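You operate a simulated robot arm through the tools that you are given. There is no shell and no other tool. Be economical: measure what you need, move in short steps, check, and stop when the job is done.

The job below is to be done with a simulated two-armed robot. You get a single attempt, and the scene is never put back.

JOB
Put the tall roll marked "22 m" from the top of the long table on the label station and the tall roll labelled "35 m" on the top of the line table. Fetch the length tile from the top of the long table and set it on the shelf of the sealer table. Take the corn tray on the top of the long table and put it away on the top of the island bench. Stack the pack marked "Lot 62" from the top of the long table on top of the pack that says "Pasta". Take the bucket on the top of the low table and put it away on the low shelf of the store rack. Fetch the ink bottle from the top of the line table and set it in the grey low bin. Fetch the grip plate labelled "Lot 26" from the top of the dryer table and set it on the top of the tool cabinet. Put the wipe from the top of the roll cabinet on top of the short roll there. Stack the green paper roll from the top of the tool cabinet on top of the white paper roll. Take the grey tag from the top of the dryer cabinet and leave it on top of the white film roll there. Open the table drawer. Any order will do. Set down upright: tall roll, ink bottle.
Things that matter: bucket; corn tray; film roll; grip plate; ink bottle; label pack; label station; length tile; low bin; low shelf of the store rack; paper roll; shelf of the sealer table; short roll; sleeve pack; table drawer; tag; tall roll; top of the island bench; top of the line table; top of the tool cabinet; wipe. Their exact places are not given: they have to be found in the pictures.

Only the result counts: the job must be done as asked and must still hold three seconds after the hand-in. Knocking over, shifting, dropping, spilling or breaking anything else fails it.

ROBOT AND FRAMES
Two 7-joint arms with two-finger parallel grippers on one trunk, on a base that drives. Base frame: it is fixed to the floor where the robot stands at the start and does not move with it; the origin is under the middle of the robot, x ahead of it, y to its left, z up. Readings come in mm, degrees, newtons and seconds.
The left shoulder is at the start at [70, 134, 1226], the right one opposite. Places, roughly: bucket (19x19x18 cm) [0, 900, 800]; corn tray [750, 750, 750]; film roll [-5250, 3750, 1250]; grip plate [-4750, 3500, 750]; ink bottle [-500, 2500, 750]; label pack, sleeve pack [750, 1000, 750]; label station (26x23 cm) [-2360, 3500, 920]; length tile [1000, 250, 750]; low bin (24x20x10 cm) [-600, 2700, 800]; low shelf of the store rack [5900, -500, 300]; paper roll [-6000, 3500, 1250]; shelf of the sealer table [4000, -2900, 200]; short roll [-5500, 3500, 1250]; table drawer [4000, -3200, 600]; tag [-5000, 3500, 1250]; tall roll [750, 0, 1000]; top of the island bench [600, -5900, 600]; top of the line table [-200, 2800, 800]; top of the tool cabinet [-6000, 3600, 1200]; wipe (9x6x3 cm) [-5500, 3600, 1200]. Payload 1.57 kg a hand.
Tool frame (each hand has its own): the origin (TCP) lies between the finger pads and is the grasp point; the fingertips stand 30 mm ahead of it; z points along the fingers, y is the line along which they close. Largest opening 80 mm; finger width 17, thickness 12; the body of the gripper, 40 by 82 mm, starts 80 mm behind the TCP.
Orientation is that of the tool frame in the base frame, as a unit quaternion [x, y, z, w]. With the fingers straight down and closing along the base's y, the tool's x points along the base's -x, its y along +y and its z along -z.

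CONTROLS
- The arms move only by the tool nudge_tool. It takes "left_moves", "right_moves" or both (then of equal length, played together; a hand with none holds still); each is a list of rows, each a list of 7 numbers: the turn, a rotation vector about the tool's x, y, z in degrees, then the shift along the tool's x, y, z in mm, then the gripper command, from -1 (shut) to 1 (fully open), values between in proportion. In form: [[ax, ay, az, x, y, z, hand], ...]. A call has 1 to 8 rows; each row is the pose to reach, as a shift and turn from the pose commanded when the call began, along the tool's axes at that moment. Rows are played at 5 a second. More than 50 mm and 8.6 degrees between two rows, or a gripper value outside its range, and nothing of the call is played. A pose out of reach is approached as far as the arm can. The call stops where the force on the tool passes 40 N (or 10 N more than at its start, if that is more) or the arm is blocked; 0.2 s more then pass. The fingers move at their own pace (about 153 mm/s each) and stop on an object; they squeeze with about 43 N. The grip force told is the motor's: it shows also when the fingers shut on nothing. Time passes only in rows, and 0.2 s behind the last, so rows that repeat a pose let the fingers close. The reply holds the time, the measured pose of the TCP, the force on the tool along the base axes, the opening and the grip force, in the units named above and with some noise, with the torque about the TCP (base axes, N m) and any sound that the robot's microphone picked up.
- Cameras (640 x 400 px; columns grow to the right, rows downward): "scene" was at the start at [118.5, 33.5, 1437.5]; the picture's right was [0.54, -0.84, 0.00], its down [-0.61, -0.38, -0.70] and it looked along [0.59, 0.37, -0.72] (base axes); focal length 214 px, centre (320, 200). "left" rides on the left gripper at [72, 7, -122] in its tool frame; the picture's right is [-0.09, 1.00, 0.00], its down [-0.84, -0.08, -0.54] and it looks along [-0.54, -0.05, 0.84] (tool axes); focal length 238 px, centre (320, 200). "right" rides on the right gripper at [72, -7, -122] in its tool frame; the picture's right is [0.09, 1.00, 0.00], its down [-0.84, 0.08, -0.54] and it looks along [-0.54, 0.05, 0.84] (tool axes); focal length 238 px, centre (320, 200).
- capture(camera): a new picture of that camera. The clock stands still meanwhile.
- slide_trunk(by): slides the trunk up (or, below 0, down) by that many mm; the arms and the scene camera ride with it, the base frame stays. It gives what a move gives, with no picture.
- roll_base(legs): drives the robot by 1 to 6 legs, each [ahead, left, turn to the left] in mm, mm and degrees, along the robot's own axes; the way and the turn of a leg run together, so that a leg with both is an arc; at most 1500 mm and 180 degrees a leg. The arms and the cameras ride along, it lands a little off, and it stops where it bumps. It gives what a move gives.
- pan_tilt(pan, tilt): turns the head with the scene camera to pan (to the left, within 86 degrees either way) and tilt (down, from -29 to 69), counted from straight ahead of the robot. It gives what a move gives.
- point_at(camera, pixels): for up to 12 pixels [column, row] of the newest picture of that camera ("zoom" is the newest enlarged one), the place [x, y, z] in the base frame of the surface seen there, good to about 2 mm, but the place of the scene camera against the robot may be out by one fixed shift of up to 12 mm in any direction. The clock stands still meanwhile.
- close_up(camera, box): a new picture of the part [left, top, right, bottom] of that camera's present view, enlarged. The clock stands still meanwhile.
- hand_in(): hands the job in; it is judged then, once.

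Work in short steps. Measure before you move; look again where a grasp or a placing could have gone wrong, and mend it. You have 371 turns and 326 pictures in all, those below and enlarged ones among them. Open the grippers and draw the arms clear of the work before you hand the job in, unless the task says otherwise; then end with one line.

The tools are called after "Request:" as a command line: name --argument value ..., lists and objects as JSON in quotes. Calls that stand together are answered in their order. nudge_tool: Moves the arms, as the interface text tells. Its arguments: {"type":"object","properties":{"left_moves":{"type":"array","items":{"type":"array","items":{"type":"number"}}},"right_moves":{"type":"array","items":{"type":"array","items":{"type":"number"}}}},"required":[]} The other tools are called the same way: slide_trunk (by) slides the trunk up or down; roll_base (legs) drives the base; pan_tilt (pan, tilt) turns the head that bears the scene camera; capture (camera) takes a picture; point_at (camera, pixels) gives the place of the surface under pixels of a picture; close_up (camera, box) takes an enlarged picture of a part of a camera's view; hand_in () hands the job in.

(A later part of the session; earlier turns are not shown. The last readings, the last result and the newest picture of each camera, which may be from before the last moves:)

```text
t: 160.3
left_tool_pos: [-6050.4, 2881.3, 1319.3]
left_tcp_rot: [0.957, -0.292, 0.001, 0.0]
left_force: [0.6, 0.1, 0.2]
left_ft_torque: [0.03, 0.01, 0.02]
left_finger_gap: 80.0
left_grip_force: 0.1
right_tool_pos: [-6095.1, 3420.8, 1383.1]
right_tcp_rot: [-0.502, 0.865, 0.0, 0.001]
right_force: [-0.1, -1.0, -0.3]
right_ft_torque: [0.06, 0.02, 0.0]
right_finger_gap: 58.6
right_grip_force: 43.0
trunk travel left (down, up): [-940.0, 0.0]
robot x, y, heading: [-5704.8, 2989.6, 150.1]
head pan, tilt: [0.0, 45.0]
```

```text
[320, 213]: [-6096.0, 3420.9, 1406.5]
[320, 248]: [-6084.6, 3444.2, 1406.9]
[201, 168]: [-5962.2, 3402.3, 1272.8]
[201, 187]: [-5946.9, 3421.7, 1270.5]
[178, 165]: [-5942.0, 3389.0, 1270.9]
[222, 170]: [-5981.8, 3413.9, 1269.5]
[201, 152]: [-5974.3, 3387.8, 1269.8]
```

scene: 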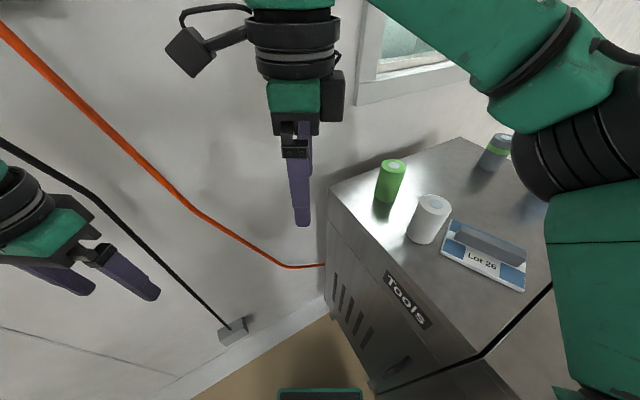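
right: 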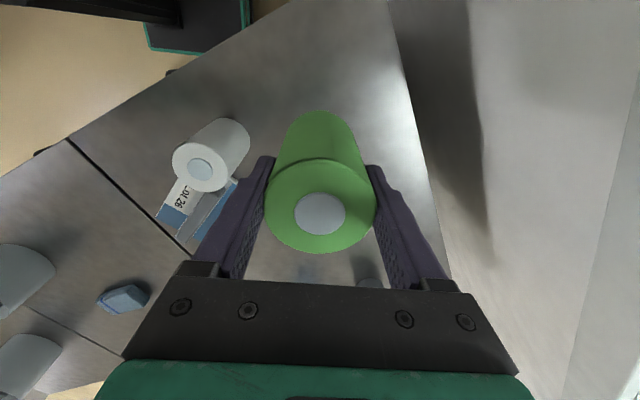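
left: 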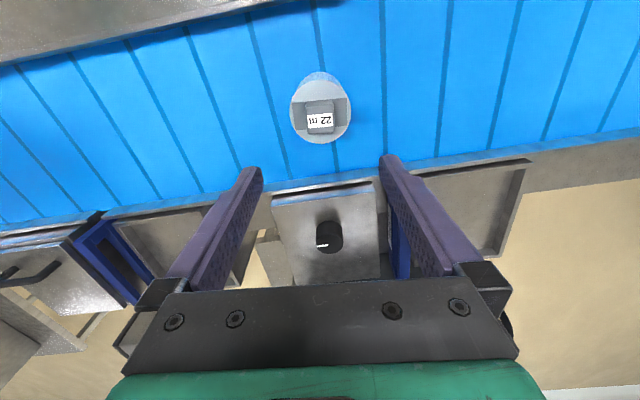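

Move by (134.5,-18.5) over the white roll, then verify before lowering.

Request:
nudge_tool --right_moves '[[0, 0, 0, -16, -40, 0, -1], [0, 0, 0, -33, -82, 0, -1], [0, 0, 0, -50.6, -126, 0, -1], [0, 0, 0, -50.6, -126, 15, -1], [0, 0, 0, -50.6, -126, 27, -1]]'

Request:
capture --camera "right"

Request:
capture --camera "scene"

```text
t: 161.5
left_tool_pos: [-6050.8, 2884.0, 1319.0]
left_tcp_rot: [0.956, -0.292, 0.002, 0.001]
left_force: [-0.4, -0.2, -1.4]
left_ft_torque: [-0.03, 0.01, -0.01]
left_finger_gap: 80.2
left_grip_force: 0.1
right_tool_pos: [-5963.2, 3403.2, 1355.5]
right_tcp_rot: [-0.501, 0.865, -0.001, 0.0]
right_force: [-0.3, 0.0, -0.5]
right_ft_torque: [0.0, 0.05, -0.02]
right_finger_gap: 58.4
right_grip_force: 42.7
trunk travel left (down, up): [-940.0, 0.0]
robot x, y, heading: [-5706.7, 2988.3, 150.2]
head pan, tilt: [0.0, 45.0]
```

```text
247 pictures are left
```

right: 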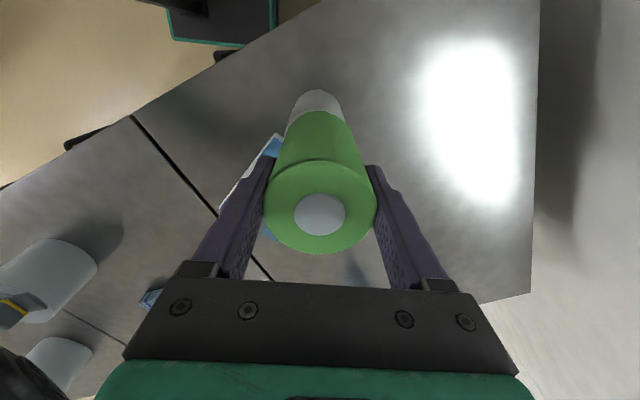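

```text
246 pictures are left
```

scene: 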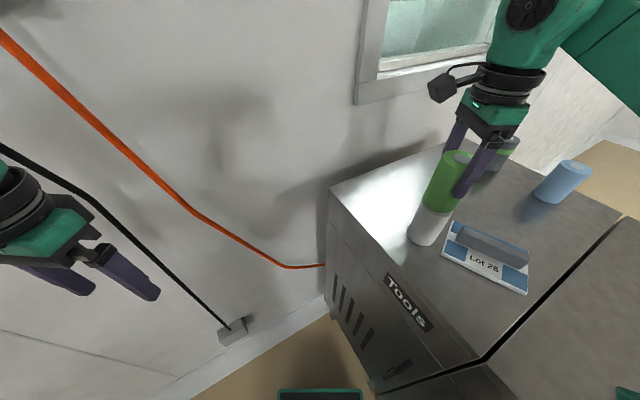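

Aligned. Lower until seated, release and rise.

Request:
nudge_tool --right_moves '[[0, 0, 0, 0, 0, 4, -1], [0, 0, 0, 0, 0, 7.5, -1], [0, 0, 0, 0, 0, 7.5, -1], [0, 0, 0, 0, 0, 7.5, 1], [0, 0, 0, 0, 0, 7.5, 1], [0, 0, 0, 0, 0, -20, 1], [0, 0, 0, 0, 0, -65, 1], [0, 0, 0, 0, 0, -105, 1]]'

Request:
capture --camera "right"

Request:
close_up --camera "scene" --box '[350, 100, 550, 300]'

```text
t: 163.3
left_tool_pos: [-6049.8, 2879.9, 1319.4]
left_tcp_rot: [0.957, -0.291, 0.001, -0.001]
left_force: [-0.2, -0.3, 0.8]
left_ft_torque: [0.04, -0.04, 0.0]
left_finger_gap: 80.1
left_grip_force: 0.1
right_tool_pos: [-5960.5, 3399.4, 1462.4]
right_tcp_rot: [-0.501, 0.865, 0.001, -0.001]
right_force: [0.2, 0.0, -0.7]
right_ft_torque: [0.04, -0.01, 0.0]
right_finger_gap: 80.1
right_grip_force: 0.0
trunk travel left (down, up): [-940.0, 0.0]
robot x, y, heading: [-5704.8, 2988.3, 150.3]
head pan, tilt: [0.0, 45.0]
```

```text
245 pictures are left
```

right: 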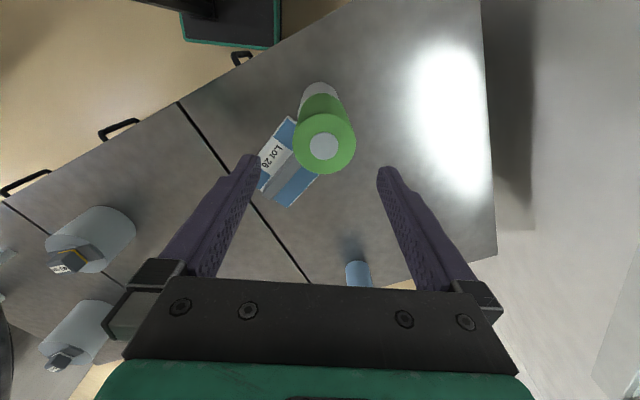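

```text
2.00 times, centred on (450, 200) of scene
```

zoom: 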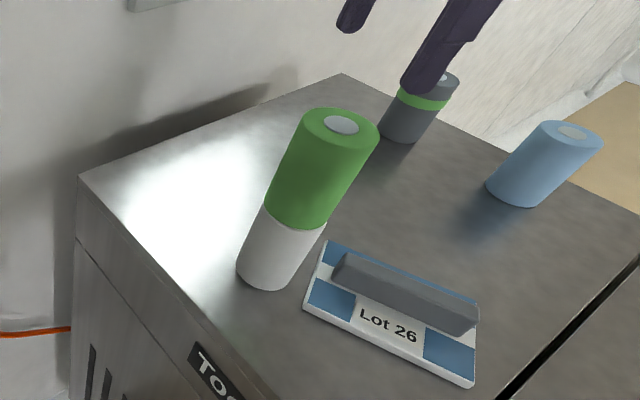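

Stack is good. Next the wipe: back off, turn to heading 90° and go to about (-5395,3055) to use the left hand.

Request:
roll_base --legs '[[-100, 0, 0], [0, 0, -60], [0, -225, 0]]'

Request:
pan_tilt --pan 10 --tilt 45

Request:
capture --camera "scene"

```text
t: 168.4
left_tool_pos: [-5662.1, 3183.4, 1318.8]
left_tcp_rot: [-0.681, 0.732, -0.003, 0.001]
left_force: [0.0, -1.0, -0.3]
left_ft_torque: [-0.01, -0.05, -0.05]
left_finger_gap: 80.0
left_grip_force: 0.0
right_tool_pos: [-5168.1, 3363.9, 1461.9]
right_tcp_rot: [0.0, 1.0, -0.001, 0.002]
right_force: [-0.5, 0.5, -0.7]
right_ft_torque: [-0.01, -0.05, 0.06]
right_finger_gap: 79.9
right_grip_force: 0.1
trunk travel left (down, up): [-940.0, 0.0]
robot x, y, heading: [-5392.7, 2938.2, 89.9]
head pan, tilt: [0.0, 45.0]
```

```text
t: 169.1
left_tool_pos: [-5657.7, 3184.0, 1319.0]
left_tcp_rot: [-0.682, 0.732, -0.002, 0.0]
left_force: [-0.2, -0.3, 0.6]
left_ft_torque: [0.03, -0.01, -0.02]
left_finger_gap: 79.7
left_grip_force: 0.1
right_tool_pos: [-5163.4, 3365.3, 1462.6]
right_tcp_rot: [0.001, 1.0, 0.0, 0.0]
right_force: [-0.9, -0.7, -0.1]
right_ft_torque: [0.02, -0.02, 0.03]
right_finger_gap: 80.2
right_grip_force: 0.1
trunk travel left (down, up): [-940.0, 0.0]
robot x, y, heading: [-5392.7, 2939.3, 89.9]
head pan, tilt: [10.0, 45.0]
```

```text
243 pictures are left
```

scene: 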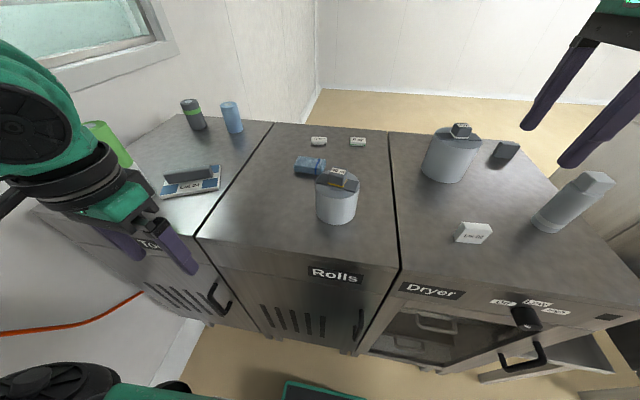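

Measure the wipe's pose.

Request:
close_up --camera "scene" --box '[270, 120, 390, 240]'

Request:
point_at --camera "zoom" --pixels '[[140, 200], [155, 175], [290, 180], [285, 210], [150, 240], [215, 215], [375, 245], [350, 290], [360, 400], [390, 230]]'

```text
3.33 times, centred on (330, 180) of scene
```

zoom: 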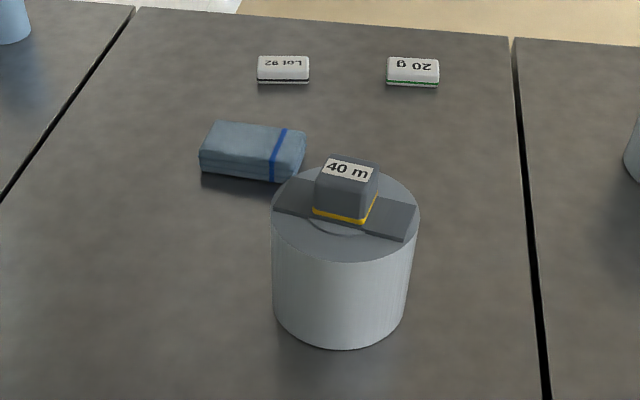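

```text
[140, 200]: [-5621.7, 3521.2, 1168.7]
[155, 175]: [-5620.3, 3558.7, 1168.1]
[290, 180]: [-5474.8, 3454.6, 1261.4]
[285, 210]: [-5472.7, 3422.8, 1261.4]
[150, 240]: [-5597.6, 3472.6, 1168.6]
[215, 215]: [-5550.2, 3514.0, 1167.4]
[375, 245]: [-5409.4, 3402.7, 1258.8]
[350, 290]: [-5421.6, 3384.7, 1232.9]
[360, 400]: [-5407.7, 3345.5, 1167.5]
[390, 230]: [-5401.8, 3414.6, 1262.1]
```

Request:
point_at --camera "zoom" --pixels '[[218, 125], [300, 134], [207, 150], [290, 160], [250, 145], [235, 168], [203, 170], [270, 182], [348, 168], [340, 185]]'

```text
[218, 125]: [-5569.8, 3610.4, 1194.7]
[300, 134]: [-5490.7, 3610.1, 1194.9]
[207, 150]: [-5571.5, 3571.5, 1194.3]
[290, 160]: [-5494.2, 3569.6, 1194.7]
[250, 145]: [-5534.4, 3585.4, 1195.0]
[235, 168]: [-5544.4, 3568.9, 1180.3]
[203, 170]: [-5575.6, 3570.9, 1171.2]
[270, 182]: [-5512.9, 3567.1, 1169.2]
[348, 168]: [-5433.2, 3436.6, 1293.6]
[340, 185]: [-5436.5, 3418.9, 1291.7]
```

Wipe: centre ≈(-5531,3592), 90 along x, top 1195. Rotate the left hand -94° so it closes along y.

Request:
nudge_tool --left_moves '[[0, 0, -8, 0, 0, -10, 1], [0, 0, -16, 0, 0, -20, 1], [0, 0, -24, 0, 0, -30, 1], [0, 0, -32, 0, 0, -40, 1], [0, 0, -40, 0, 0, -50, 1], [0, 0, -48, 0, 0, -60, 1], [0, 0, -56, 0, 0, -60, 1], [0, 0, -64, 0, 0, -60, 1]]'

Request:
nudge_tool --left_moves '[[0, 0, -8, 0, 0, 0, 1], [0, 0, -16, 0, 0, 0, 1], [0, 0, -24, 0, 0, 0, 1], [0, 0, -30, 0, 0, 0, 1]]'

Request:
roll_base --legs '[[120, 0, 0]]'

```text
t: 170.9
left_tool_pos: [-5656.3, 3184.1, 1380.3]
left_tcp_rot: [0.966, -0.259, 0.001, 0.001]
left_force: [-0.4, 0.2, 0.0]
left_ft_torque: [0.0, 0.0, -0.02]
left_finger_gap: 80.0
left_grip_force: 0.1
right_tool_pos: [-5162.6, 3365.4, 1461.1]
right_tcp_rot: [0.001, 1.0, 0.0, 0.001]
right_force: [0.4, 0.1, -0.4]
right_ft_torque: [0.01, 0.01, 0.04]
right_finger_gap: 80.2
right_grip_force: 0.0
trunk travel left (down, up): [-940.0, 0.0]
robot x, y, heading: [-5391.2, 2933.2, 90.2]
head pan, tilt: [10.0, 45.0]
```

```text
t: 171.9
left_tool_pos: [-5656.0, 3184.1, 1380.0]
left_tcp_rot: [1.0, 0.001, 0.001, 0.0]
left_force: [-0.8, -0.2, 0.4]
left_ft_torque: [0.01, -0.01, 0.01]
left_finger_gap: 80.1
left_grip_force: 0.0
right_tool_pos: [-5161.4, 3364.4, 1460.5]
right_tcp_rot: [0.0, 1.0, -0.001, 0.0]
right_force: [-0.2, 0.3, -0.1]
right_ft_torque: [-0.02, 0.04, 0.04]
right_finger_gap: 80.0
right_grip_force: 0.1
trunk travel left (down, up): [-940.0, 0.0]
robot x, y, heading: [-5391.9, 2938.2, 89.7]
head pan, tilt: [10.0, 45.0]
```

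```text
t: 173.2
left_tool_pos: [-5656.7, 3295.8, 1381.6]
left_tcp_rot: [1.0, -0.001, 0.001, -0.002]
left_force: [0.2, -0.7, -0.1]
left_ft_torque: [0.06, 0.01, -0.01]
left_finger_gap: 80.0
left_grip_force: 0.1
right_tool_pos: [-5161.9, 3475.4, 1463.0]
right_tcp_rot: [-0.002, 1.0, 0.003, 0.0]
right_force: [0.2, -1.0, -0.7]
right_ft_torque: [0.05, -0.04, -0.03]
right_finger_gap: 80.2
right_grip_force: 0.0
trunk travel left (down, up): [-940.0, 0.0]
robot x, y, heading: [-5394.2, 3053.9, 90.1]
head pan, tilt: [10.0, 45.0]
```

Move the left hand over the wipe and look.

Request:
nudge_tool --left_moves '[[0, 0, 0, 10, -45, 0, 1], [0, 0, 0, 25, -90, 0, 1], [0, 0, 0, 45, -135, 0, 1], [0, 0, 0, 65, -175, 0, 1], [0, 0, 0, 85, -215, 0, 1], [0, 0, 0, 105, -255, 0, 1], [0, 0, 0, 126, -292, 15, 1], [0, 0, 0, 126, -296, 60, 1]]'

Request:
capture --camera "left"

```text
t: 174.9
left_tool_pos: [-5545.8, 3575.3, 1311.1]
left_tcp_rot: [1.0, 0.0, 0.001, -0.001]
left_force: [-0.2, 0.8, 0.0]
left_ft_torque: [0.0, 0.03, -0.01]
left_finger_gap: 80.1
left_grip_force: 0.1
left hand out of reach, approached as far as the arm can: row 6, 7, 8
right_tool_pos: [-5162.6, 3483.5, 1461.9]
right_tcp_rot: [-0.001, 1.0, 0.001, 0.0]
right_force: [-0.5, 0.3, 0.5]
right_ft_torque: [0.0, -0.01, 0.01]
right_finger_gap: 79.9
right_grip_force: 0.0
trunk travel left (down, up): [-940.0, 0.0]
robot x, y, heading: [-5393.3, 3060.6, 90.0]
head pan, tilt: [10.0, 45.0]
```

```text
241 pictures are left
```

left: 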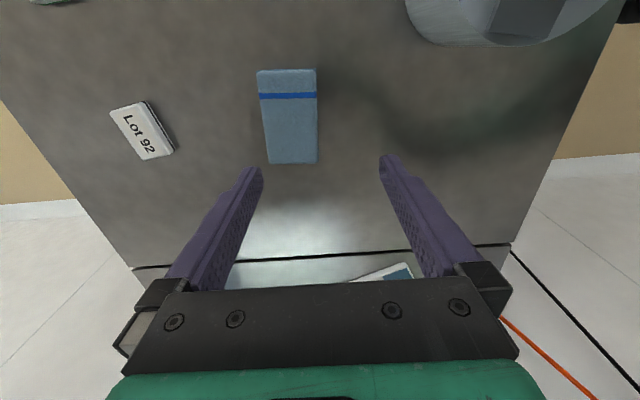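

Request:
point_at --camera "left" --pixels '[[260, 85], [315, 85], [270, 155], [315, 155], [290, 120], [262, 120], [317, 120], [290, 72], [293, 162]]'

```text
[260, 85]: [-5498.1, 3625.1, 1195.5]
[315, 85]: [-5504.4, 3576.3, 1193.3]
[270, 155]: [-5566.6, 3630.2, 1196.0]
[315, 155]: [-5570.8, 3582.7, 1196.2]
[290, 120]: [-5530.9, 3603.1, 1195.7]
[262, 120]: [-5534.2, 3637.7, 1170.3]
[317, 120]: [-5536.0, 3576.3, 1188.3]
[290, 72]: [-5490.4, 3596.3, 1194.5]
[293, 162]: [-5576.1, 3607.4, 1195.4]
```

Wipe centre (-5533,3603), top 1196. Advance the base 25 mm, then lower onto it.

Request:
roll_base --legs '[[25, 0, 0]]'

Request:
nudge_tool --left_moves '[[0, 0, 0, 6, 0, 30, 1], [0, 0, 0, 12, -1, 60, 1], [0, 0, 0, 12, -2, 80, 1]]'

Request:
capture --camera "left"

```text
t: 175.8
left_tool_pos: [-5544.0, 3595.6, 1313.8]
left_tcp_rot: [1.0, -0.001, 0.002, -0.003]
left_force: [0.5, -0.9, 0.5]
left_ft_torque: [0.06, 0.01, 0.02]
left_finger_gap: 80.0
left_grip_force: 0.0
right_tool_pos: [-5161.7, 3503.8, 1463.2]
right_tcp_rot: [-0.001, 1.0, 0.003, 0.0]
right_force: [0.7, -0.8, 0.3]
right_ft_torque: [0.08, -0.03, 0.01]
right_finger_gap: 79.8
right_grip_force: 0.1
trunk travel left (down, up): [-940.0, 0.0]
robot x, y, heading: [-5391.4, 3082.1, 90.1]
head pan, tilt: [10.0, 45.0]
```

```text
t: 176.6
left_tool_pos: [-5534.5, 3601.1, 1232.2]
left_tcp_rot: [1.0, -0.001, 0.001, -0.001]
left_force: [-0.5, -0.2, 0.3]
left_ft_torque: [0.05, -0.02, -0.03]
left_finger_gap: 80.0
left_grip_force: 0.1
right_tool_pos: [-5163.6, 3506.0, 1461.3]
right_tcp_rot: [-0.001, 1.0, 0.002, -0.001]
right_force: [0.1, -0.3, 0.6]
right_ft_torque: [0.03, 0.01, -0.01]
right_finger_gap: 79.9
right_grip_force: 0.1
trunk travel left (down, up): [-940.0, 0.0]
robot x, y, heading: [-5396.6, 3082.5, 90.0]
head pan, tilt: [10.0, 45.0]
```

```text
240 pictures are left
```

left: 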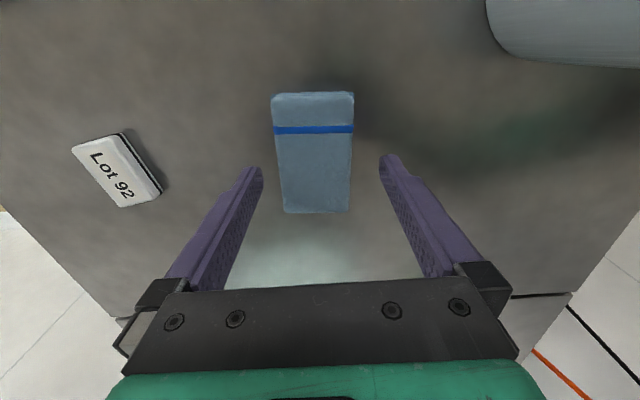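

Centred. Lower 28 mm, close, and lift.

Request:
nudge_tool --left_moves '[[0, 0, 0, 0, 0, 15, 1], [0, 0, 0, 0, 0, 28, 1], [0, 0, 0, 0, 0, 28, -1], [0, 0, 0, 0, 0, 28, -1], [0, 0, 0, 0, 0, 28, -1], [0, 0, 0, 0, 0, 10, -1], [0, 0, 0, 0, 0, -30, -1]]'

Request:
nudge_tool --left_moves '[[0, 0, 0, 0, 20, -40, -1], [0, 0, 0, 0, 40, -80, -1], [0, 0, 0, 0, 60, -110, -1]]'

Request:
capture --camera "left"

```text
t: 178.2
left_tool_pos: [-5533.1, 3602.3, 1263.4]
left_tcp_rot: [1.0, -0.001, 0.001, 0.0]
left_force: [0.2, -0.6, 0.1]
left_ft_torque: [0.03, 0.01, 0.04]
left_finger_gap: 53.1
left_grip_force: 43.3
right_tool_pos: [-5163.3, 3508.2, 1462.0]
right_tcp_rot: [-0.001, 1.0, 0.001, -0.001]
right_force: [0.4, -0.2, 0.6]
right_ft_torque: [0.0, 0.02, -0.01]
right_finger_gap: 79.9
right_grip_force: 0.0
trunk travel left (down, up): [-940.0, 0.0]
robot x, y, heading: [-5392.1, 3080.9, 90.1]
head pan, tilt: [10.0, 45.0]
```

```text
t: 179.0
left_tool_pos: [-5533.7, 3541.4, 1373.6]
left_tcp_rot: [1.0, 0.0, 0.001, -0.001]
left_force: [0.0, 0.0, 0.6]
left_ft_torque: [0.01, 0.0, 0.0]
left_finger_gap: 53.4
left_grip_force: 43.1
right_tool_pos: [-5162.4, 3506.9, 1462.0]
right_tcp_rot: [-0.001, 1.0, 0.002, 0.0]
right_force: [0.2, 1.0, -0.2]
right_ft_torque: [-0.01, -0.03, 0.02]
right_finger_gap: 79.8
right_grip_force: 0.1
trunk travel left (down, up): [-940.0, 0.0]
robot x, y, heading: [-5388.7, 3087.8, 90.1]
head pan, tilt: [10.0, 45.0]
```

```text
239 pictures are left
```

left: 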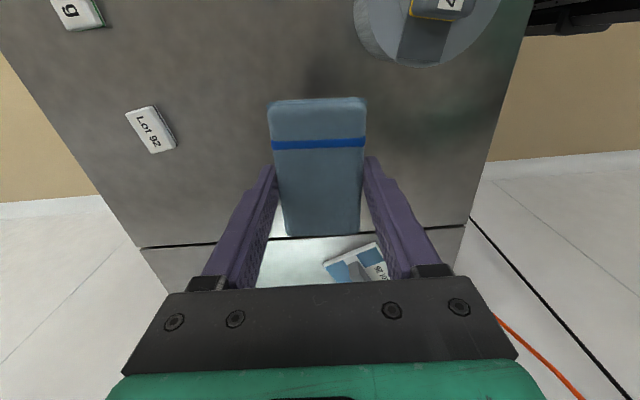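

Move toward the short roll at height and measure its knob.

Request:
nudge_tool --left_moves '[[0, 0, 0, 5, 40, -5, -1], [0, 0, 0, 10, 80, -10, -1], [0, 0, 0, 15, 115, -10, -1]]'

Request:
capture --camera "left"

```text
t: 179.8
left_tool_pos: [-5519.3, 3425.8, 1381.8]
left_tcp_rot: [1.0, 0.0, 0.001, -0.001]
left_force: [0.8, -0.2, -0.6]
left_ft_torque: [-0.02, -0.03, -0.03]
left_finger_gap: 53.2
left_grip_force: 42.9
right_tool_pos: [-5162.3, 3507.6, 1461.1]
right_tcp_rot: [-0.001, 1.0, 0.002, -0.001]
right_force: [0.5, 0.1, 0.2]
right_ft_torque: [0.03, -0.02, -0.01]
right_finger_gap: 80.0
right_grip_force: 0.0
trunk travel left (down, up): [-940.0, 0.0]
robot x, y, heading: [-5392.3, 3082.9, 90.0]
head pan, tilt: [10.0, 45.0]
```

```text
238 pictures are left
```

left: 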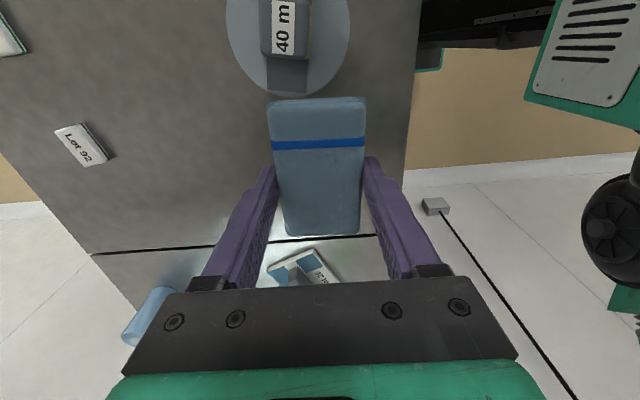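

Request:
point_at --camera "left" --pixels '[[285, 10], [264, 20], [305, 20], [285, 50], [285, 70], [320, 165], [320, 100], [310, 232], [285, 30], [285, 2]]'

```text
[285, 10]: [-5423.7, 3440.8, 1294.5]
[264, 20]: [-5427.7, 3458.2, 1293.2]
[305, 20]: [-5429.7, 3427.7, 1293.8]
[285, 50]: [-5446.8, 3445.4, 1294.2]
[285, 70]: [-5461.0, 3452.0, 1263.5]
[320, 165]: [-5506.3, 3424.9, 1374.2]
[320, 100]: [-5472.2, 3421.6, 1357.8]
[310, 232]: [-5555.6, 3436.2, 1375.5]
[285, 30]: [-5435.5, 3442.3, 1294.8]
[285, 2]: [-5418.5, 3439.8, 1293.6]
```

Knob centre ≈(-5433,3443), top 1294. Move the wipe over it and lower to just touching.

Request:
nudge_tool --left_moves '[[0, 0, 0, 40, -8, 0, -1], [0, 0, 0, 81, -15, 0, -1], [0, 0, 0, 81, -15, 30, -1], [0, 0, 0, 81, -15, 48, -1]]'

Request:
capture --camera "left"

Request:
close_up --camera "scene" --box '[200, 100, 450, 300]'

```text
t: 180.8
left_tool_pos: [-5436.4, 3440.0, 1332.8]
left_tcp_rot: [1.0, 0.0, 0.001, -0.002]
left_force: [0.5, -0.2, 0.1]
left_ft_torque: [0.04, -0.05, -0.01]
left_finger_gap: 53.0
left_grip_force: 43.1
left hand out of reach, approached as far as the arm can: row 2
right_tool_pos: [-5163.5, 3507.3, 1462.8]
right_tcp_rot: [-0.001, 1.0, 0.002, 0.0]
right_force: [0.0, -1.0, -0.1]
right_ft_torque: [0.03, -0.01, -0.02]
right_finger_gap: 80.1
right_grip_force: 0.1
trunk travel left (down, up): [-940.0, 0.0]
robot x, y, heading: [-5392.8, 3083.4, 89.9]
head pan, tilt: [10.0, 45.0]
```

```text
237 pictures are left
```

left: 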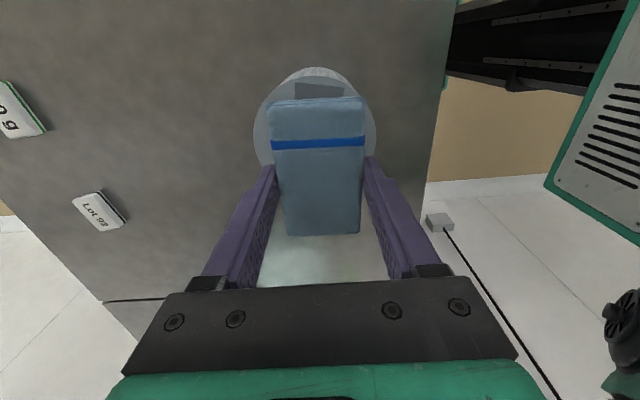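

```text
2.00 times, centred on (325, 200) of scene
```

zoom: 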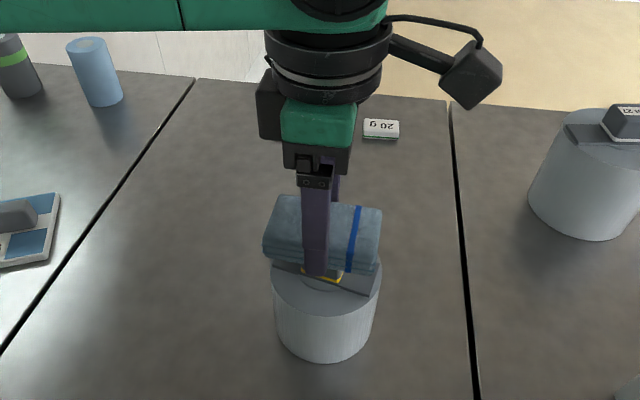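

Well centred. Lower 4.5 mm, release, rise.

Request:
nudge_tool --left_moves '[[0, 0, 0, 0, 0, 3, -1], [0, 0, 0, 0, 0, 4.5, -1], [0, 0, 0, 0, 0, 4.5, -0.3], [0, 0, 0, 0, 0, 4.5, 1], [0, 0, 0, 0, 0, 4.5, 1], [0, 0, 0, 0, 0, -20, 1], [0, 0, 0, 0, 0, -50, 1], [0, 0, 0, 0, 15, -80, 1]]'

Request:
capture --camera "left"

Request:
close_up --camera "scene" --box '[200, 100, 450, 300]'

```text
t: 182.6
left_tool_pos: [-5449.7, 3420.9, 1410.2]
left_tcp_rot: [1.0, -0.001, 0.002, -0.001]
left_force: [-0.1, 0.1, -0.1]
left_ft_torque: [0.05, 0.0, -0.04]
left_finger_gap: 80.0
left_grip_force: 0.1
left hand out of reach, approached as far as the arm can: row 7, 8
right_tool_pos: [-5162.9, 3506.6, 1461.4]
right_tcp_rot: [-0.001, 1.0, 0.001, 0.0]
right_force: [1.0, 0.2, 0.5]
right_ft_torque: [-0.02, 0.01, -0.01]
right_finger_gap: 80.1
right_grip_force: 0.0
trunk travel left (down, up): [-940.0, 0.0]
robot x, y, heading: [-5394.2, 3082.8, 90.2]
head pan, tilt: [10.0, 45.0]
```

```text
235 pictures are left
```

left: 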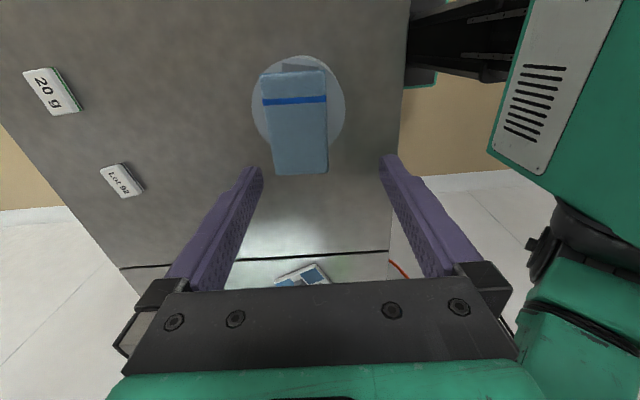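

```text
2.00 times, centred on (325, 200) of scene
```

zoom: 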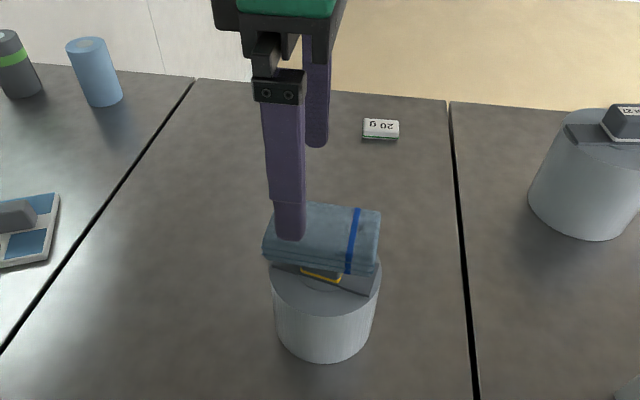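

Wipe is on the short roll. Next the grey tag with the right hand pitched 45°. Back off, retract the left, and rotate the right hand's yaw back by -86°.

Request:
roll_base --legs '[[-220, 0, 0], [0, -350, 0]]'

Request:
nudge_tool --left_moves '[[0, 0, 0, -10, 20, 0, 1], [0, 0, 0, -20, 40, 0, 1], [0, 0, 0, -30, 60, 0, 1], [0, 0, 0, -40, 80, 0, 1], [0, 0, 0, -50, 90, 0, 1], [0, 0, 0, -60, 90, 0, 1], [0, 0, 0, -70, 90, 0, 1], [0, 0, 0, -80, 90, 0, 1]]' --right_moves '[[0, 0, -8, 0, 0, 0, 1], [0, 0, -16, 0, -5, 0, 1], [0, 0, -24, 0, -10, 0, 1], [0, 0, -32, 0, -15, 0, 1], [0, 0, -40, 0, -20, 0, 1], [0, 0, -48, 0, -25, 0, 1], [0, 0, -56, 0, -30, 0, 1], [0, 0, -64, 0, -40, 0, 1]]'

Request:
nudge_tool --right_moves '[[0, 0, -8, 0, 0, 0, 1], [0, 0, -16, 0, 0, 0, 1], [0, 0, -22, 0, 0, 0, 1], [0, 0, -26, 0, 0, 0, 1]]'

Request:
capture --camera "scene"

```text
t: 186.1
left_tool_pos: [-5101.9, 3199.7, 1409.6]
left_tcp_rot: [1.0, -0.002, 0.003, -0.001]
left_force: [0.9, -0.7, -0.5]
left_ft_torque: [-0.03, -0.03, -0.01]
left_finger_gap: 79.8
left_grip_force: 0.1
right_tool_pos: [-4816.6, 3284.0, 1462.1]
right_tcp_rot: [0.001, 1.0, 0.001, 0.001]
right_force: [-0.1, -0.1, 0.5]
right_ft_torque: [0.0, -0.05, -0.01]
right_finger_gap: 79.9
right_grip_force: 0.2
trunk travel left (down, up): [-940.0, 0.0]
robot x, y, heading: [-5042.7, 2856.2, 89.7]
head pan, tilt: [10.0, 45.0]
```

```text
t: 187.9
left_tool_pos: [-5177.2, 3107.7, 1409.6]
left_tcp_rot: [1.0, -0.002, 0.001, 0.0]
left_force: [1.3, -0.1, 0.1]
left_ft_torque: [0.0, -0.02, -0.02]
left_finger_gap: 80.2
left_grip_force: 0.0
right_tool_pos: [-4813.2, 3240.8, 1462.0]
right_tcp_rot: [-0.531, 0.847, 0.001, 0.0]
right_force: [0.2, -0.3, -1.0]
right_ft_torque: [0.01, -0.04, 0.02]
right_finger_gap: 79.9
right_grip_force: 0.0
trunk travel left (down, up): [-940.0, 0.0]
robot x, y, heading: [-5046.7, 2855.5, 90.0]
head pan, tilt: [10.0, 45.0]
```

```text
t: 188.9
left_tool_pos: [-5176.9, 3109.5, 1409.5]
left_tcp_rot: [1.0, -0.002, 0.001, 0.001]
left_force: [-0.4, 0.6, 0.7]
left_ft_torque: [0.03, -0.01, -0.03]
left_finger_gap: 79.9
left_grip_force: 0.1
right_tool_pos: [-4812.4, 3244.3, 1460.3]
right_tcp_rot: [0.707, -0.707, -0.001, -0.001]
right_force: [0.5, 0.6, 0.2]
right_ft_torque: [-0.01, 0.03, 0.02]
right_finger_gap: 79.9
right_grip_force: 0.1
trunk travel left (down, up): [-940.0, 0.0]
robot x, y, heading: [-5044.4, 2858.9, 89.9]
head pan, tilt: [10.0, 45.0]
```

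```text
233 pictures are left
```

scene: 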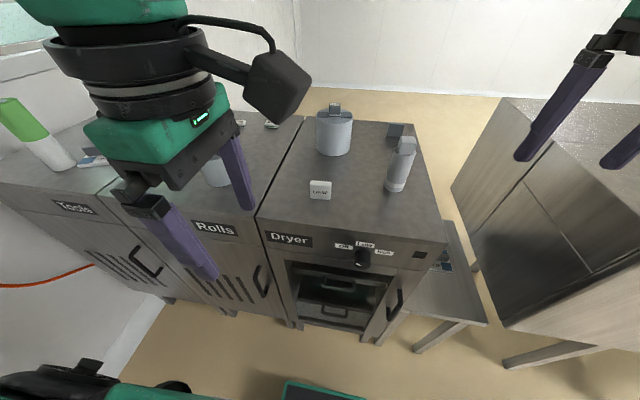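

Pitch the right hand forward 45° while moving to x=-4905, z≈1330 (clear of everything, y≈3240).

Request:
nudge_tool --right_moves '[[0, -7.5, 0, 0, 15, 10, 1], [0, -15, 0, 0, 30, 25, 1], [0, -22.5, 0, 0, 45, 40, 1], [0, -30, 0, 0, 60, 55, 1], [0, -37.5, 0, 0, 77, 70, 1], [0, -45, 0, 0, 93, 80, 1]]'

Request:
capture --camera "right"

Request:
capture --camera "scene"

```text
t: 190.3
left_tool_pos: [-5178.8, 3110.2, 1409.1]
left_tcp_rot: [1.0, -0.002, 0.002, 0.0]
left_force: [0.0, 0.2, -0.9]
left_ft_torque: [-0.01, -0.03, 0.01]
left_finger_gap: 80.0
left_grip_force: 0.1
right_tool_pos: [-4907.3, 3245.6, 1380.1]
right_tcp_rot: [0.653, -0.652, -0.273, -0.271]
right_force: [-0.2, 0.0, -0.4]
right_ft_torque: [0.01, 0.01, 0.02]
right_finger_gap: 80.1
right_grip_force: 0.1
trunk travel left (down, up): [-940.0, 0.0]
robot x, y, heading: [-5044.0, 2858.5, 90.0]
head pan, tilt: [10.0, 45.0]
```

```text
232 pictures are left
```

right: 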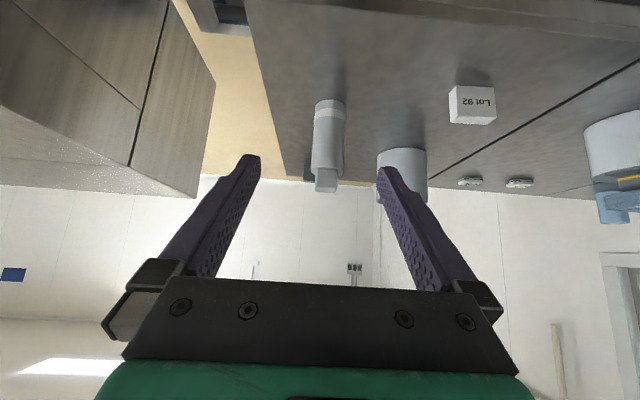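

```text
231 pictures are left
```

scene: 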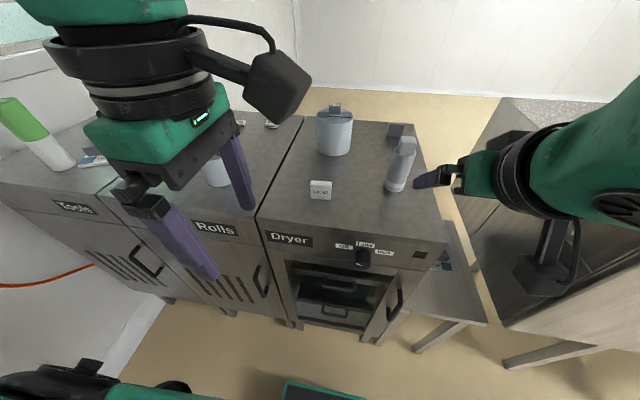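

Pitch works. Raise 20 mm, then drive ahead 225 mm so the hand passes above the thin bottle.

Request:
nudge_tool --right_moves '[[0, 0, 0, -14, 0, -14, 1], [0, 0, 0, -14, 0, -14, 1]]'

Request:
roll_base --legs '[[225, 0, 0]]'

Request:
nudge_tool --right_moves '[[0, 0, 0, -28, 0, 28, 1], [0, 0, 0, -56, 0, 56, 1], [0, 0, 0, -84, 0, 84, 1], [0, 0, 0, -112, 0, 112, 1], [0, 0, 0, -137, 0, 137, 1]]'

Request:
capture --camera "right"

Request:
capture --camera "scene"

```text
t: 190.9
left_tool_pos: [-5177.9, 3110.6, 1409.8]
left_tcp_rot: [1.0, -0.002, 0.002, 0.0]
left_force: [-0.3, -0.6, -0.5]
left_ft_torque: [0.02, 0.0, 0.04]
left_finger_gap: 80.2
left_grip_force: 0.0
right_tool_pos: [-4907.2, 3245.5, 1400.8]
right_tcp_rot: [-0.653, 0.653, 0.271, 0.272]
right_force: [0.5, -0.2, 0.4]
right_ft_torque: [-0.02, -0.02, 0.01]
right_finger_gap: 80.1
right_grip_force: 0.1
trunk travel left (down, up): [-940.0, 0.0]
robot x, y, heading: [-5044.4, 2858.7, 90.1]
head pan, tilt: [10.0, 45.0]
```

```text
t: 192.7
left_tool_pos: [-5175.1, 3327.3, 1410.0]
left_tcp_rot: [1.0, -0.002, 0.002, -0.003]
left_force: [0.2, -0.4, 0.9]
left_ft_torque: [0.09, 0.02, -0.01]
left_finger_gap: 79.7
left_grip_force: 0.0
right_tool_pos: [-4904.7, 3463.4, 1403.5]
right_tcp_rot: [-0.652, 0.653, 0.272, 0.272]
right_force: [0.0, -0.4, -0.1]
right_ft_torque: [-0.02, 0.05, 0.0]
right_finger_gap: 80.0
right_grip_force: 0.1
trunk travel left (down, up): [-940.0, 0.0]
robot x, y, heading: [-5044.8, 3083.3, 89.7]
head pan, tilt: [10.0, 45.0]
```

```text
t: 193.8
left_tool_pos: [-5177.2, 3336.7, 1410.1]
left_tcp_rot: [1.0, -0.003, 0.002, 0.001]
left_force: [-0.6, 0.8, -0.1]
left_ft_torque: [-0.04, -0.03, 0.01]
left_finger_gap: 79.8
left_grip_force: 0.1
right_tool_pos: [-4907.1, 3663.6, 1401.5]
right_tcp_rot: [0.653, -0.653, -0.271, -0.271]
right_force: [-0.7, -0.2, -0.3]
right_ft_torque: [0.04, 0.01, 0.0]
right_finger_gap: 80.0
right_grip_force: 0.0
trunk travel left (down, up): [-940.0, 0.0]
robot x, y, heading: [-5041.0, 3081.6, 89.7]
head pan, tilt: [10.0, 45.0]
```

```text
230 pictures are left
```

right: 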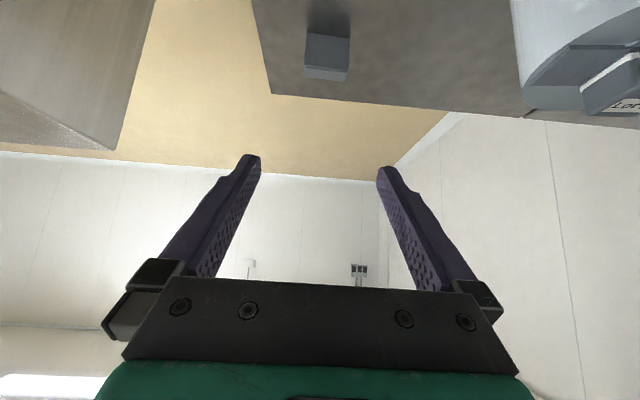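

```text
229 pictures are left
```

scene: 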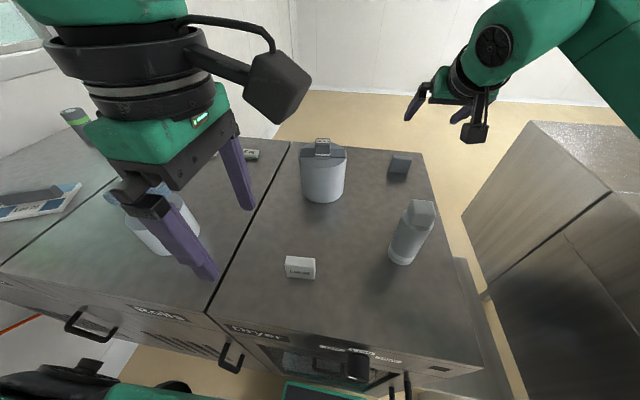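

Measure the grey tag and the film roll's knob from the wrist.

Request:
close_up --camera "right" --box '[270, 0, 390, 75]'

Request:
point_at --camera "right" --pixels '[[308, 60], [347, 60], [327, 50], [327, 72], [308, 75], [345, 76], [327, 38], [610, 95], [590, 100], [625, 80], [620, 60], [540, 70]]'

```text
5.33 times, centred on (330, 38) of right
```

zoom: 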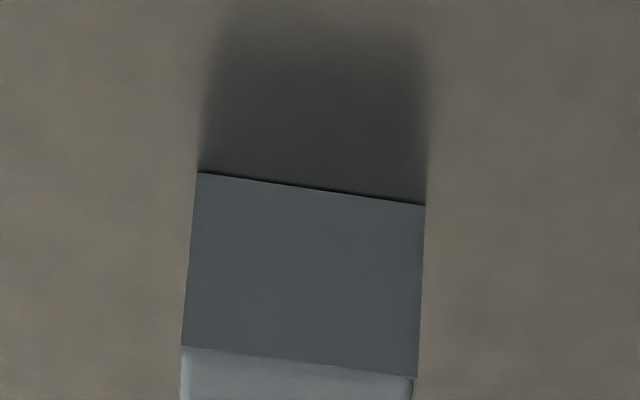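

```text
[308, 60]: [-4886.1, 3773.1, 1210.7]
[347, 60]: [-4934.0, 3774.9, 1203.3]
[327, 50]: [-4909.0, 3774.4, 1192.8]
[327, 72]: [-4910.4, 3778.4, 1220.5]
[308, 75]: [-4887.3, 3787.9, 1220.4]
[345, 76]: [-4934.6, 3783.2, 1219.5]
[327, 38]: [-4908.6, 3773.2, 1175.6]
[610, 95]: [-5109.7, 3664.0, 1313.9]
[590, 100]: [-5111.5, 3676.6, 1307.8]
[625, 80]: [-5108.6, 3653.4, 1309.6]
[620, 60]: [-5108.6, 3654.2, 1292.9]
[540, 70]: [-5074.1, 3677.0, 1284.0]
```

Tag: x -4934..-4886, y 3773–3788, z 1171–1220. Advance base 12 mm and bring the pitched hand (50°) to it.

Request:
roll_base --legs '[[12, 0, 0]]'

Request:
nudge_tool --right_moves '[[0, -1, 0, 2, 2, 30, 1], [0, -2, 0, 4, 3, 60, 1], [0, -3, 0, 6, 3, 90, 1], [0, -4, 0, 7, 3, 120, 1], [0, -5, 0, 20, 3, 150, 1], [0, -5, 0, 36, 3, 175, 1]]'

Request:
capture --camera "right"

```text
t: 194.6
left_tool_pos: [-5176.2, 3344.1, 1409.7]
left_tcp_rot: [1.0, -0.002, 0.001, -0.002]
left_force: [0.7, -0.1, 0.3]
left_ft_torque: [0.03, -0.02, 0.05]
left_finger_gap: 80.1
left_grip_force: 0.1
right_tool_pos: [-4905.0, 3671.5, 1402.1]
right_tcp_rot: [-0.652, 0.654, 0.271, 0.272]
right_force: [-0.6, -0.1, 0.0]
right_ft_torque: [0.03, 0.0, 0.04]
right_finger_gap: 79.9
right_grip_force: 0.1
trunk travel left (down, up): [-940.0, 0.0]
robot x, y, heading: [-5041.7, 3091.7, 89.8]
head pan, tilt: [10.0, 45.0]
```

```text
t: 196.0
left_tool_pos: [-5176.2, 3345.7, 1409.5]
left_tcp_rot: [1.0, -0.002, 0.001, 0.0]
left_force: [-0.1, 0.4, -0.3]
left_ft_torque: [0.02, 0.01, -0.02]
left_finger_gap: 80.1
left_grip_force: 0.1
right_tool_pos: [-4907.8, 3772.0, 1254.1]
right_tcp_rot: [-0.64, 0.641, 0.3, 0.299]
right_force: [0.1, -0.5, -0.2]
right_ft_torque: [0.01, -0.01, 0.01]
right_finger_gap: 80.0
right_grip_force: 0.3
trunk travel left (down, up): [-940.0, 0.0]
robot x, y, heading: [-5040.2, 3090.8, 89.9]
head pan, tilt: [10.0, 45.0]
```

```text
227 pictures are left
```

right: 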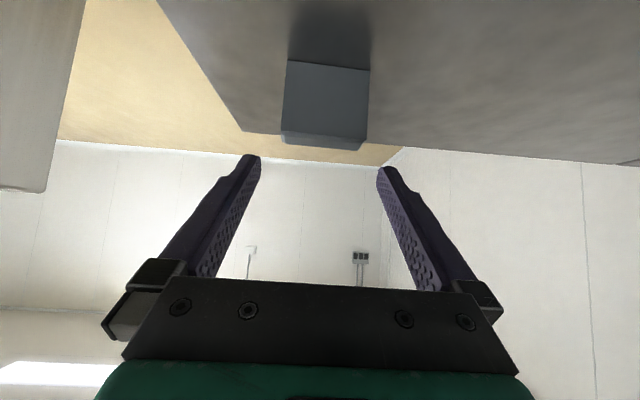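

Centred over it. Lower to z≈1206 and close.

Request:
nudge_tool --right_moves '[[0, 0, 0, 16, 2, 18, 1], [0, 0, 0, 32, 2, 37, 1], [0, 0, 0, 32, 2, 37, -1], [0, 0, 0, 32, 2, 37, -1], [0, 0, 0, 32, 2, 37, -1]]'

Request:
capture --camera "right"

```text
t: 197.2
left_tool_pos: [-5177.7, 3347.0, 1410.2]
left_tcp_rot: [1.0, -0.003, 0.002, 0.0]
left_force: [1.2, 0.4, -0.1]
left_ft_torque: [0.01, 0.0, 0.01]
left_finger_gap: 80.0
left_grip_force: 0.1
right_tool_pos: [-4910.2, 3779.2, 1204.6]
right_tcp_rot: [-0.64, 0.641, 0.299, 0.299]
right_force: [0.1, 0.2, 0.1]
right_ft_torque: [0.0, 0.04, 0.01]
right_finger_gap: 53.5
right_grip_force: 42.7
trunk travel left (down, up): [-940.0, 0.0]
robot x, y, heading: [-5040.4, 3097.5, 89.6]
head pan, tilt: [10.0, 45.0]
```

```text
226 pictures are left
```

right: 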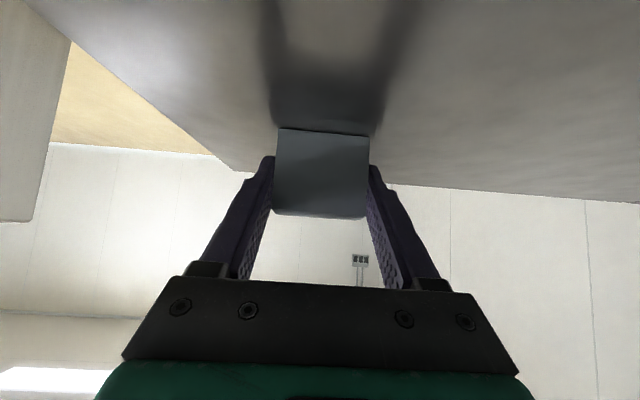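

Gripped. Lift and draw back to (y≈3690, z≈1400).

Request:
nudge_tool --right_moves '[[0, 0, 0, -15, 0, -12, -1], [0, 0, 0, -37, 0, -31, -1], [0, 0, 0, -50, 0, -70, -1], [0, 0, 0, -62, 0, -105, -1], [0, 0, 0, -74, 0, -140, -1], [0, 0, 0, -84, 0, -168, -1], [0, 0, 0, -91, 0, -194, -1]]'

Request:
capture --camera "right"

Request:
capture --camera "scene"

```text
t: 198.8
left_tool_pos: [-5175.9, 3346.4, 1409.9]
left_tcp_rot: [1.0, -0.003, 0.002, -0.001]
left_force: [-0.5, 0.0, 0.7]
left_ft_torque: [0.04, -0.01, -0.01]
left_finger_gap: 80.0
left_grip_force: 0.0
right_tool_pos: [-4909.8, 3688.4, 1399.2]
right_tcp_rot: [-0.64, 0.641, 0.299, 0.3]
right_force: [0.5, -0.6, -0.3]
right_ft_torque: [0.01, -0.01, -0.01]
right_finger_gap: 53.1
right_grip_force: 42.9
trunk travel left (down, up): [-940.0, 0.0]
robot x, y, heading: [-5044.0, 3091.9, 89.8]
head pan, tilt: [10.0, 45.0]
```

```text
225 pictures are left
```

right: 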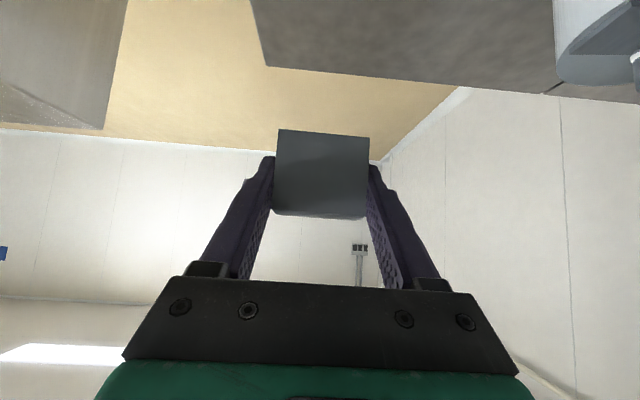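

```text
224 pictures are left
```

scene: 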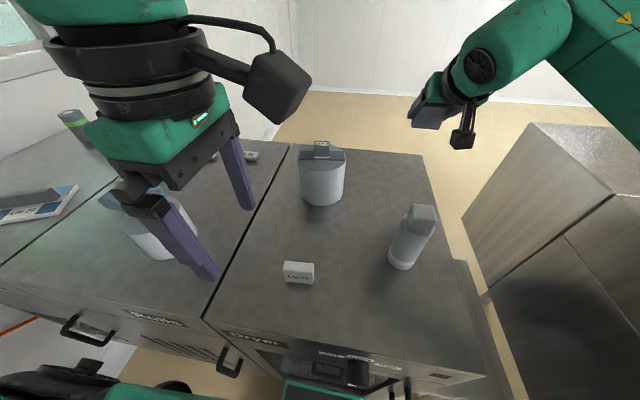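

Tag held upright. Strafe left 160 and measure the film roll's knob.

Request:
roll_base --legs '[[0, 150, 0]]'

Request:
capture --camera "right"

Request:
close_up --camera "scene" --box '[320, 110, 480, 220]'

```text
t: 200.2
left_tool_pos: [-5323.5, 3346.9, 1410.0]
left_tcp_rot: [1.0, -0.003, 0.0, 0.0]
left_force: [0.4, -0.4, 0.5]
left_ft_torque: [-0.01, -0.01, -0.02]
left_finger_gap: 80.1
left_grip_force: 0.1
right_tool_pos: [-5054.8, 3688.9, 1397.6]
right_tcp_rot: [-0.638, 0.643, 0.299, 0.299]
right_force: [1.1, -0.2, 0.0]
right_ft_torque: [0.01, 0.0, 0.01]
right_finger_gap: 53.5
right_grip_force: 43.2
trunk travel left (down, up): [-940.0, 0.0]
robot x, y, heading: [-5195.5, 3094.1, 89.7]
head pan, tilt: [10.0, 45.0]
```

```text
223 pictures are left
```

right: 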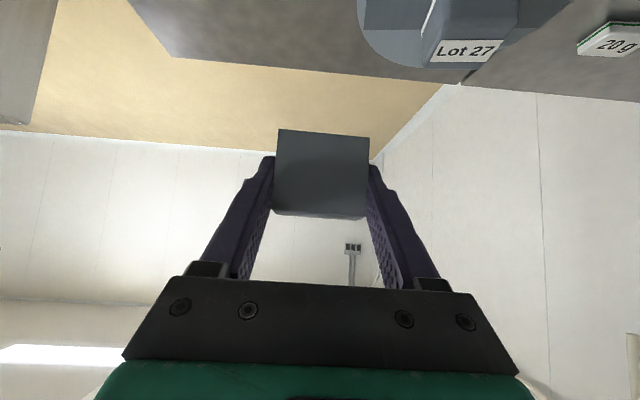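

```text
3.64 times, centred on (400, 165) of scene
```

zoom: 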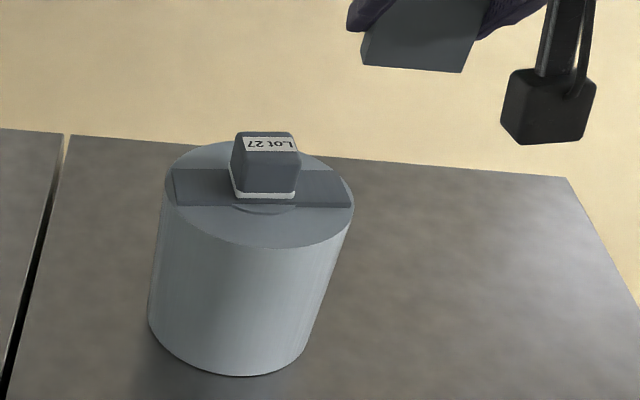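

The film roll's knob has a white band – confirmed. Measure its top.

Request:
point_at --camera "zoom" --pixels '[[242, 138], [292, 138], [240, 155], [296, 155], [268, 145], [265, 175], [200, 185], [330, 190]]'

Request:
point_at --camera "right" --pixels '[[435, 50], [470, 50], [500, 50], [430, 60], [495, 60], [440, 20], [480, 30]]'

```text
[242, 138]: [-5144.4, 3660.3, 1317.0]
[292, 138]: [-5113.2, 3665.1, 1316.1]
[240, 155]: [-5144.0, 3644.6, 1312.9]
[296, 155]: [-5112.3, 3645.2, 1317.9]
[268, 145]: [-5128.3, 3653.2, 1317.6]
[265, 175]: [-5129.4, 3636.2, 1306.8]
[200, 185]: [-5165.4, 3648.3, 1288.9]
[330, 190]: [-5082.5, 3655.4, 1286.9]
```

```text
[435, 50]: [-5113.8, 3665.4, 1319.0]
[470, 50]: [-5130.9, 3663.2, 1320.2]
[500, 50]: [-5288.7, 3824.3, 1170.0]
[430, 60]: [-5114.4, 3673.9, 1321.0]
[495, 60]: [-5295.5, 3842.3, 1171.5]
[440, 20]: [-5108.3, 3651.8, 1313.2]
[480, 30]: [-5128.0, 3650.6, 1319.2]
```

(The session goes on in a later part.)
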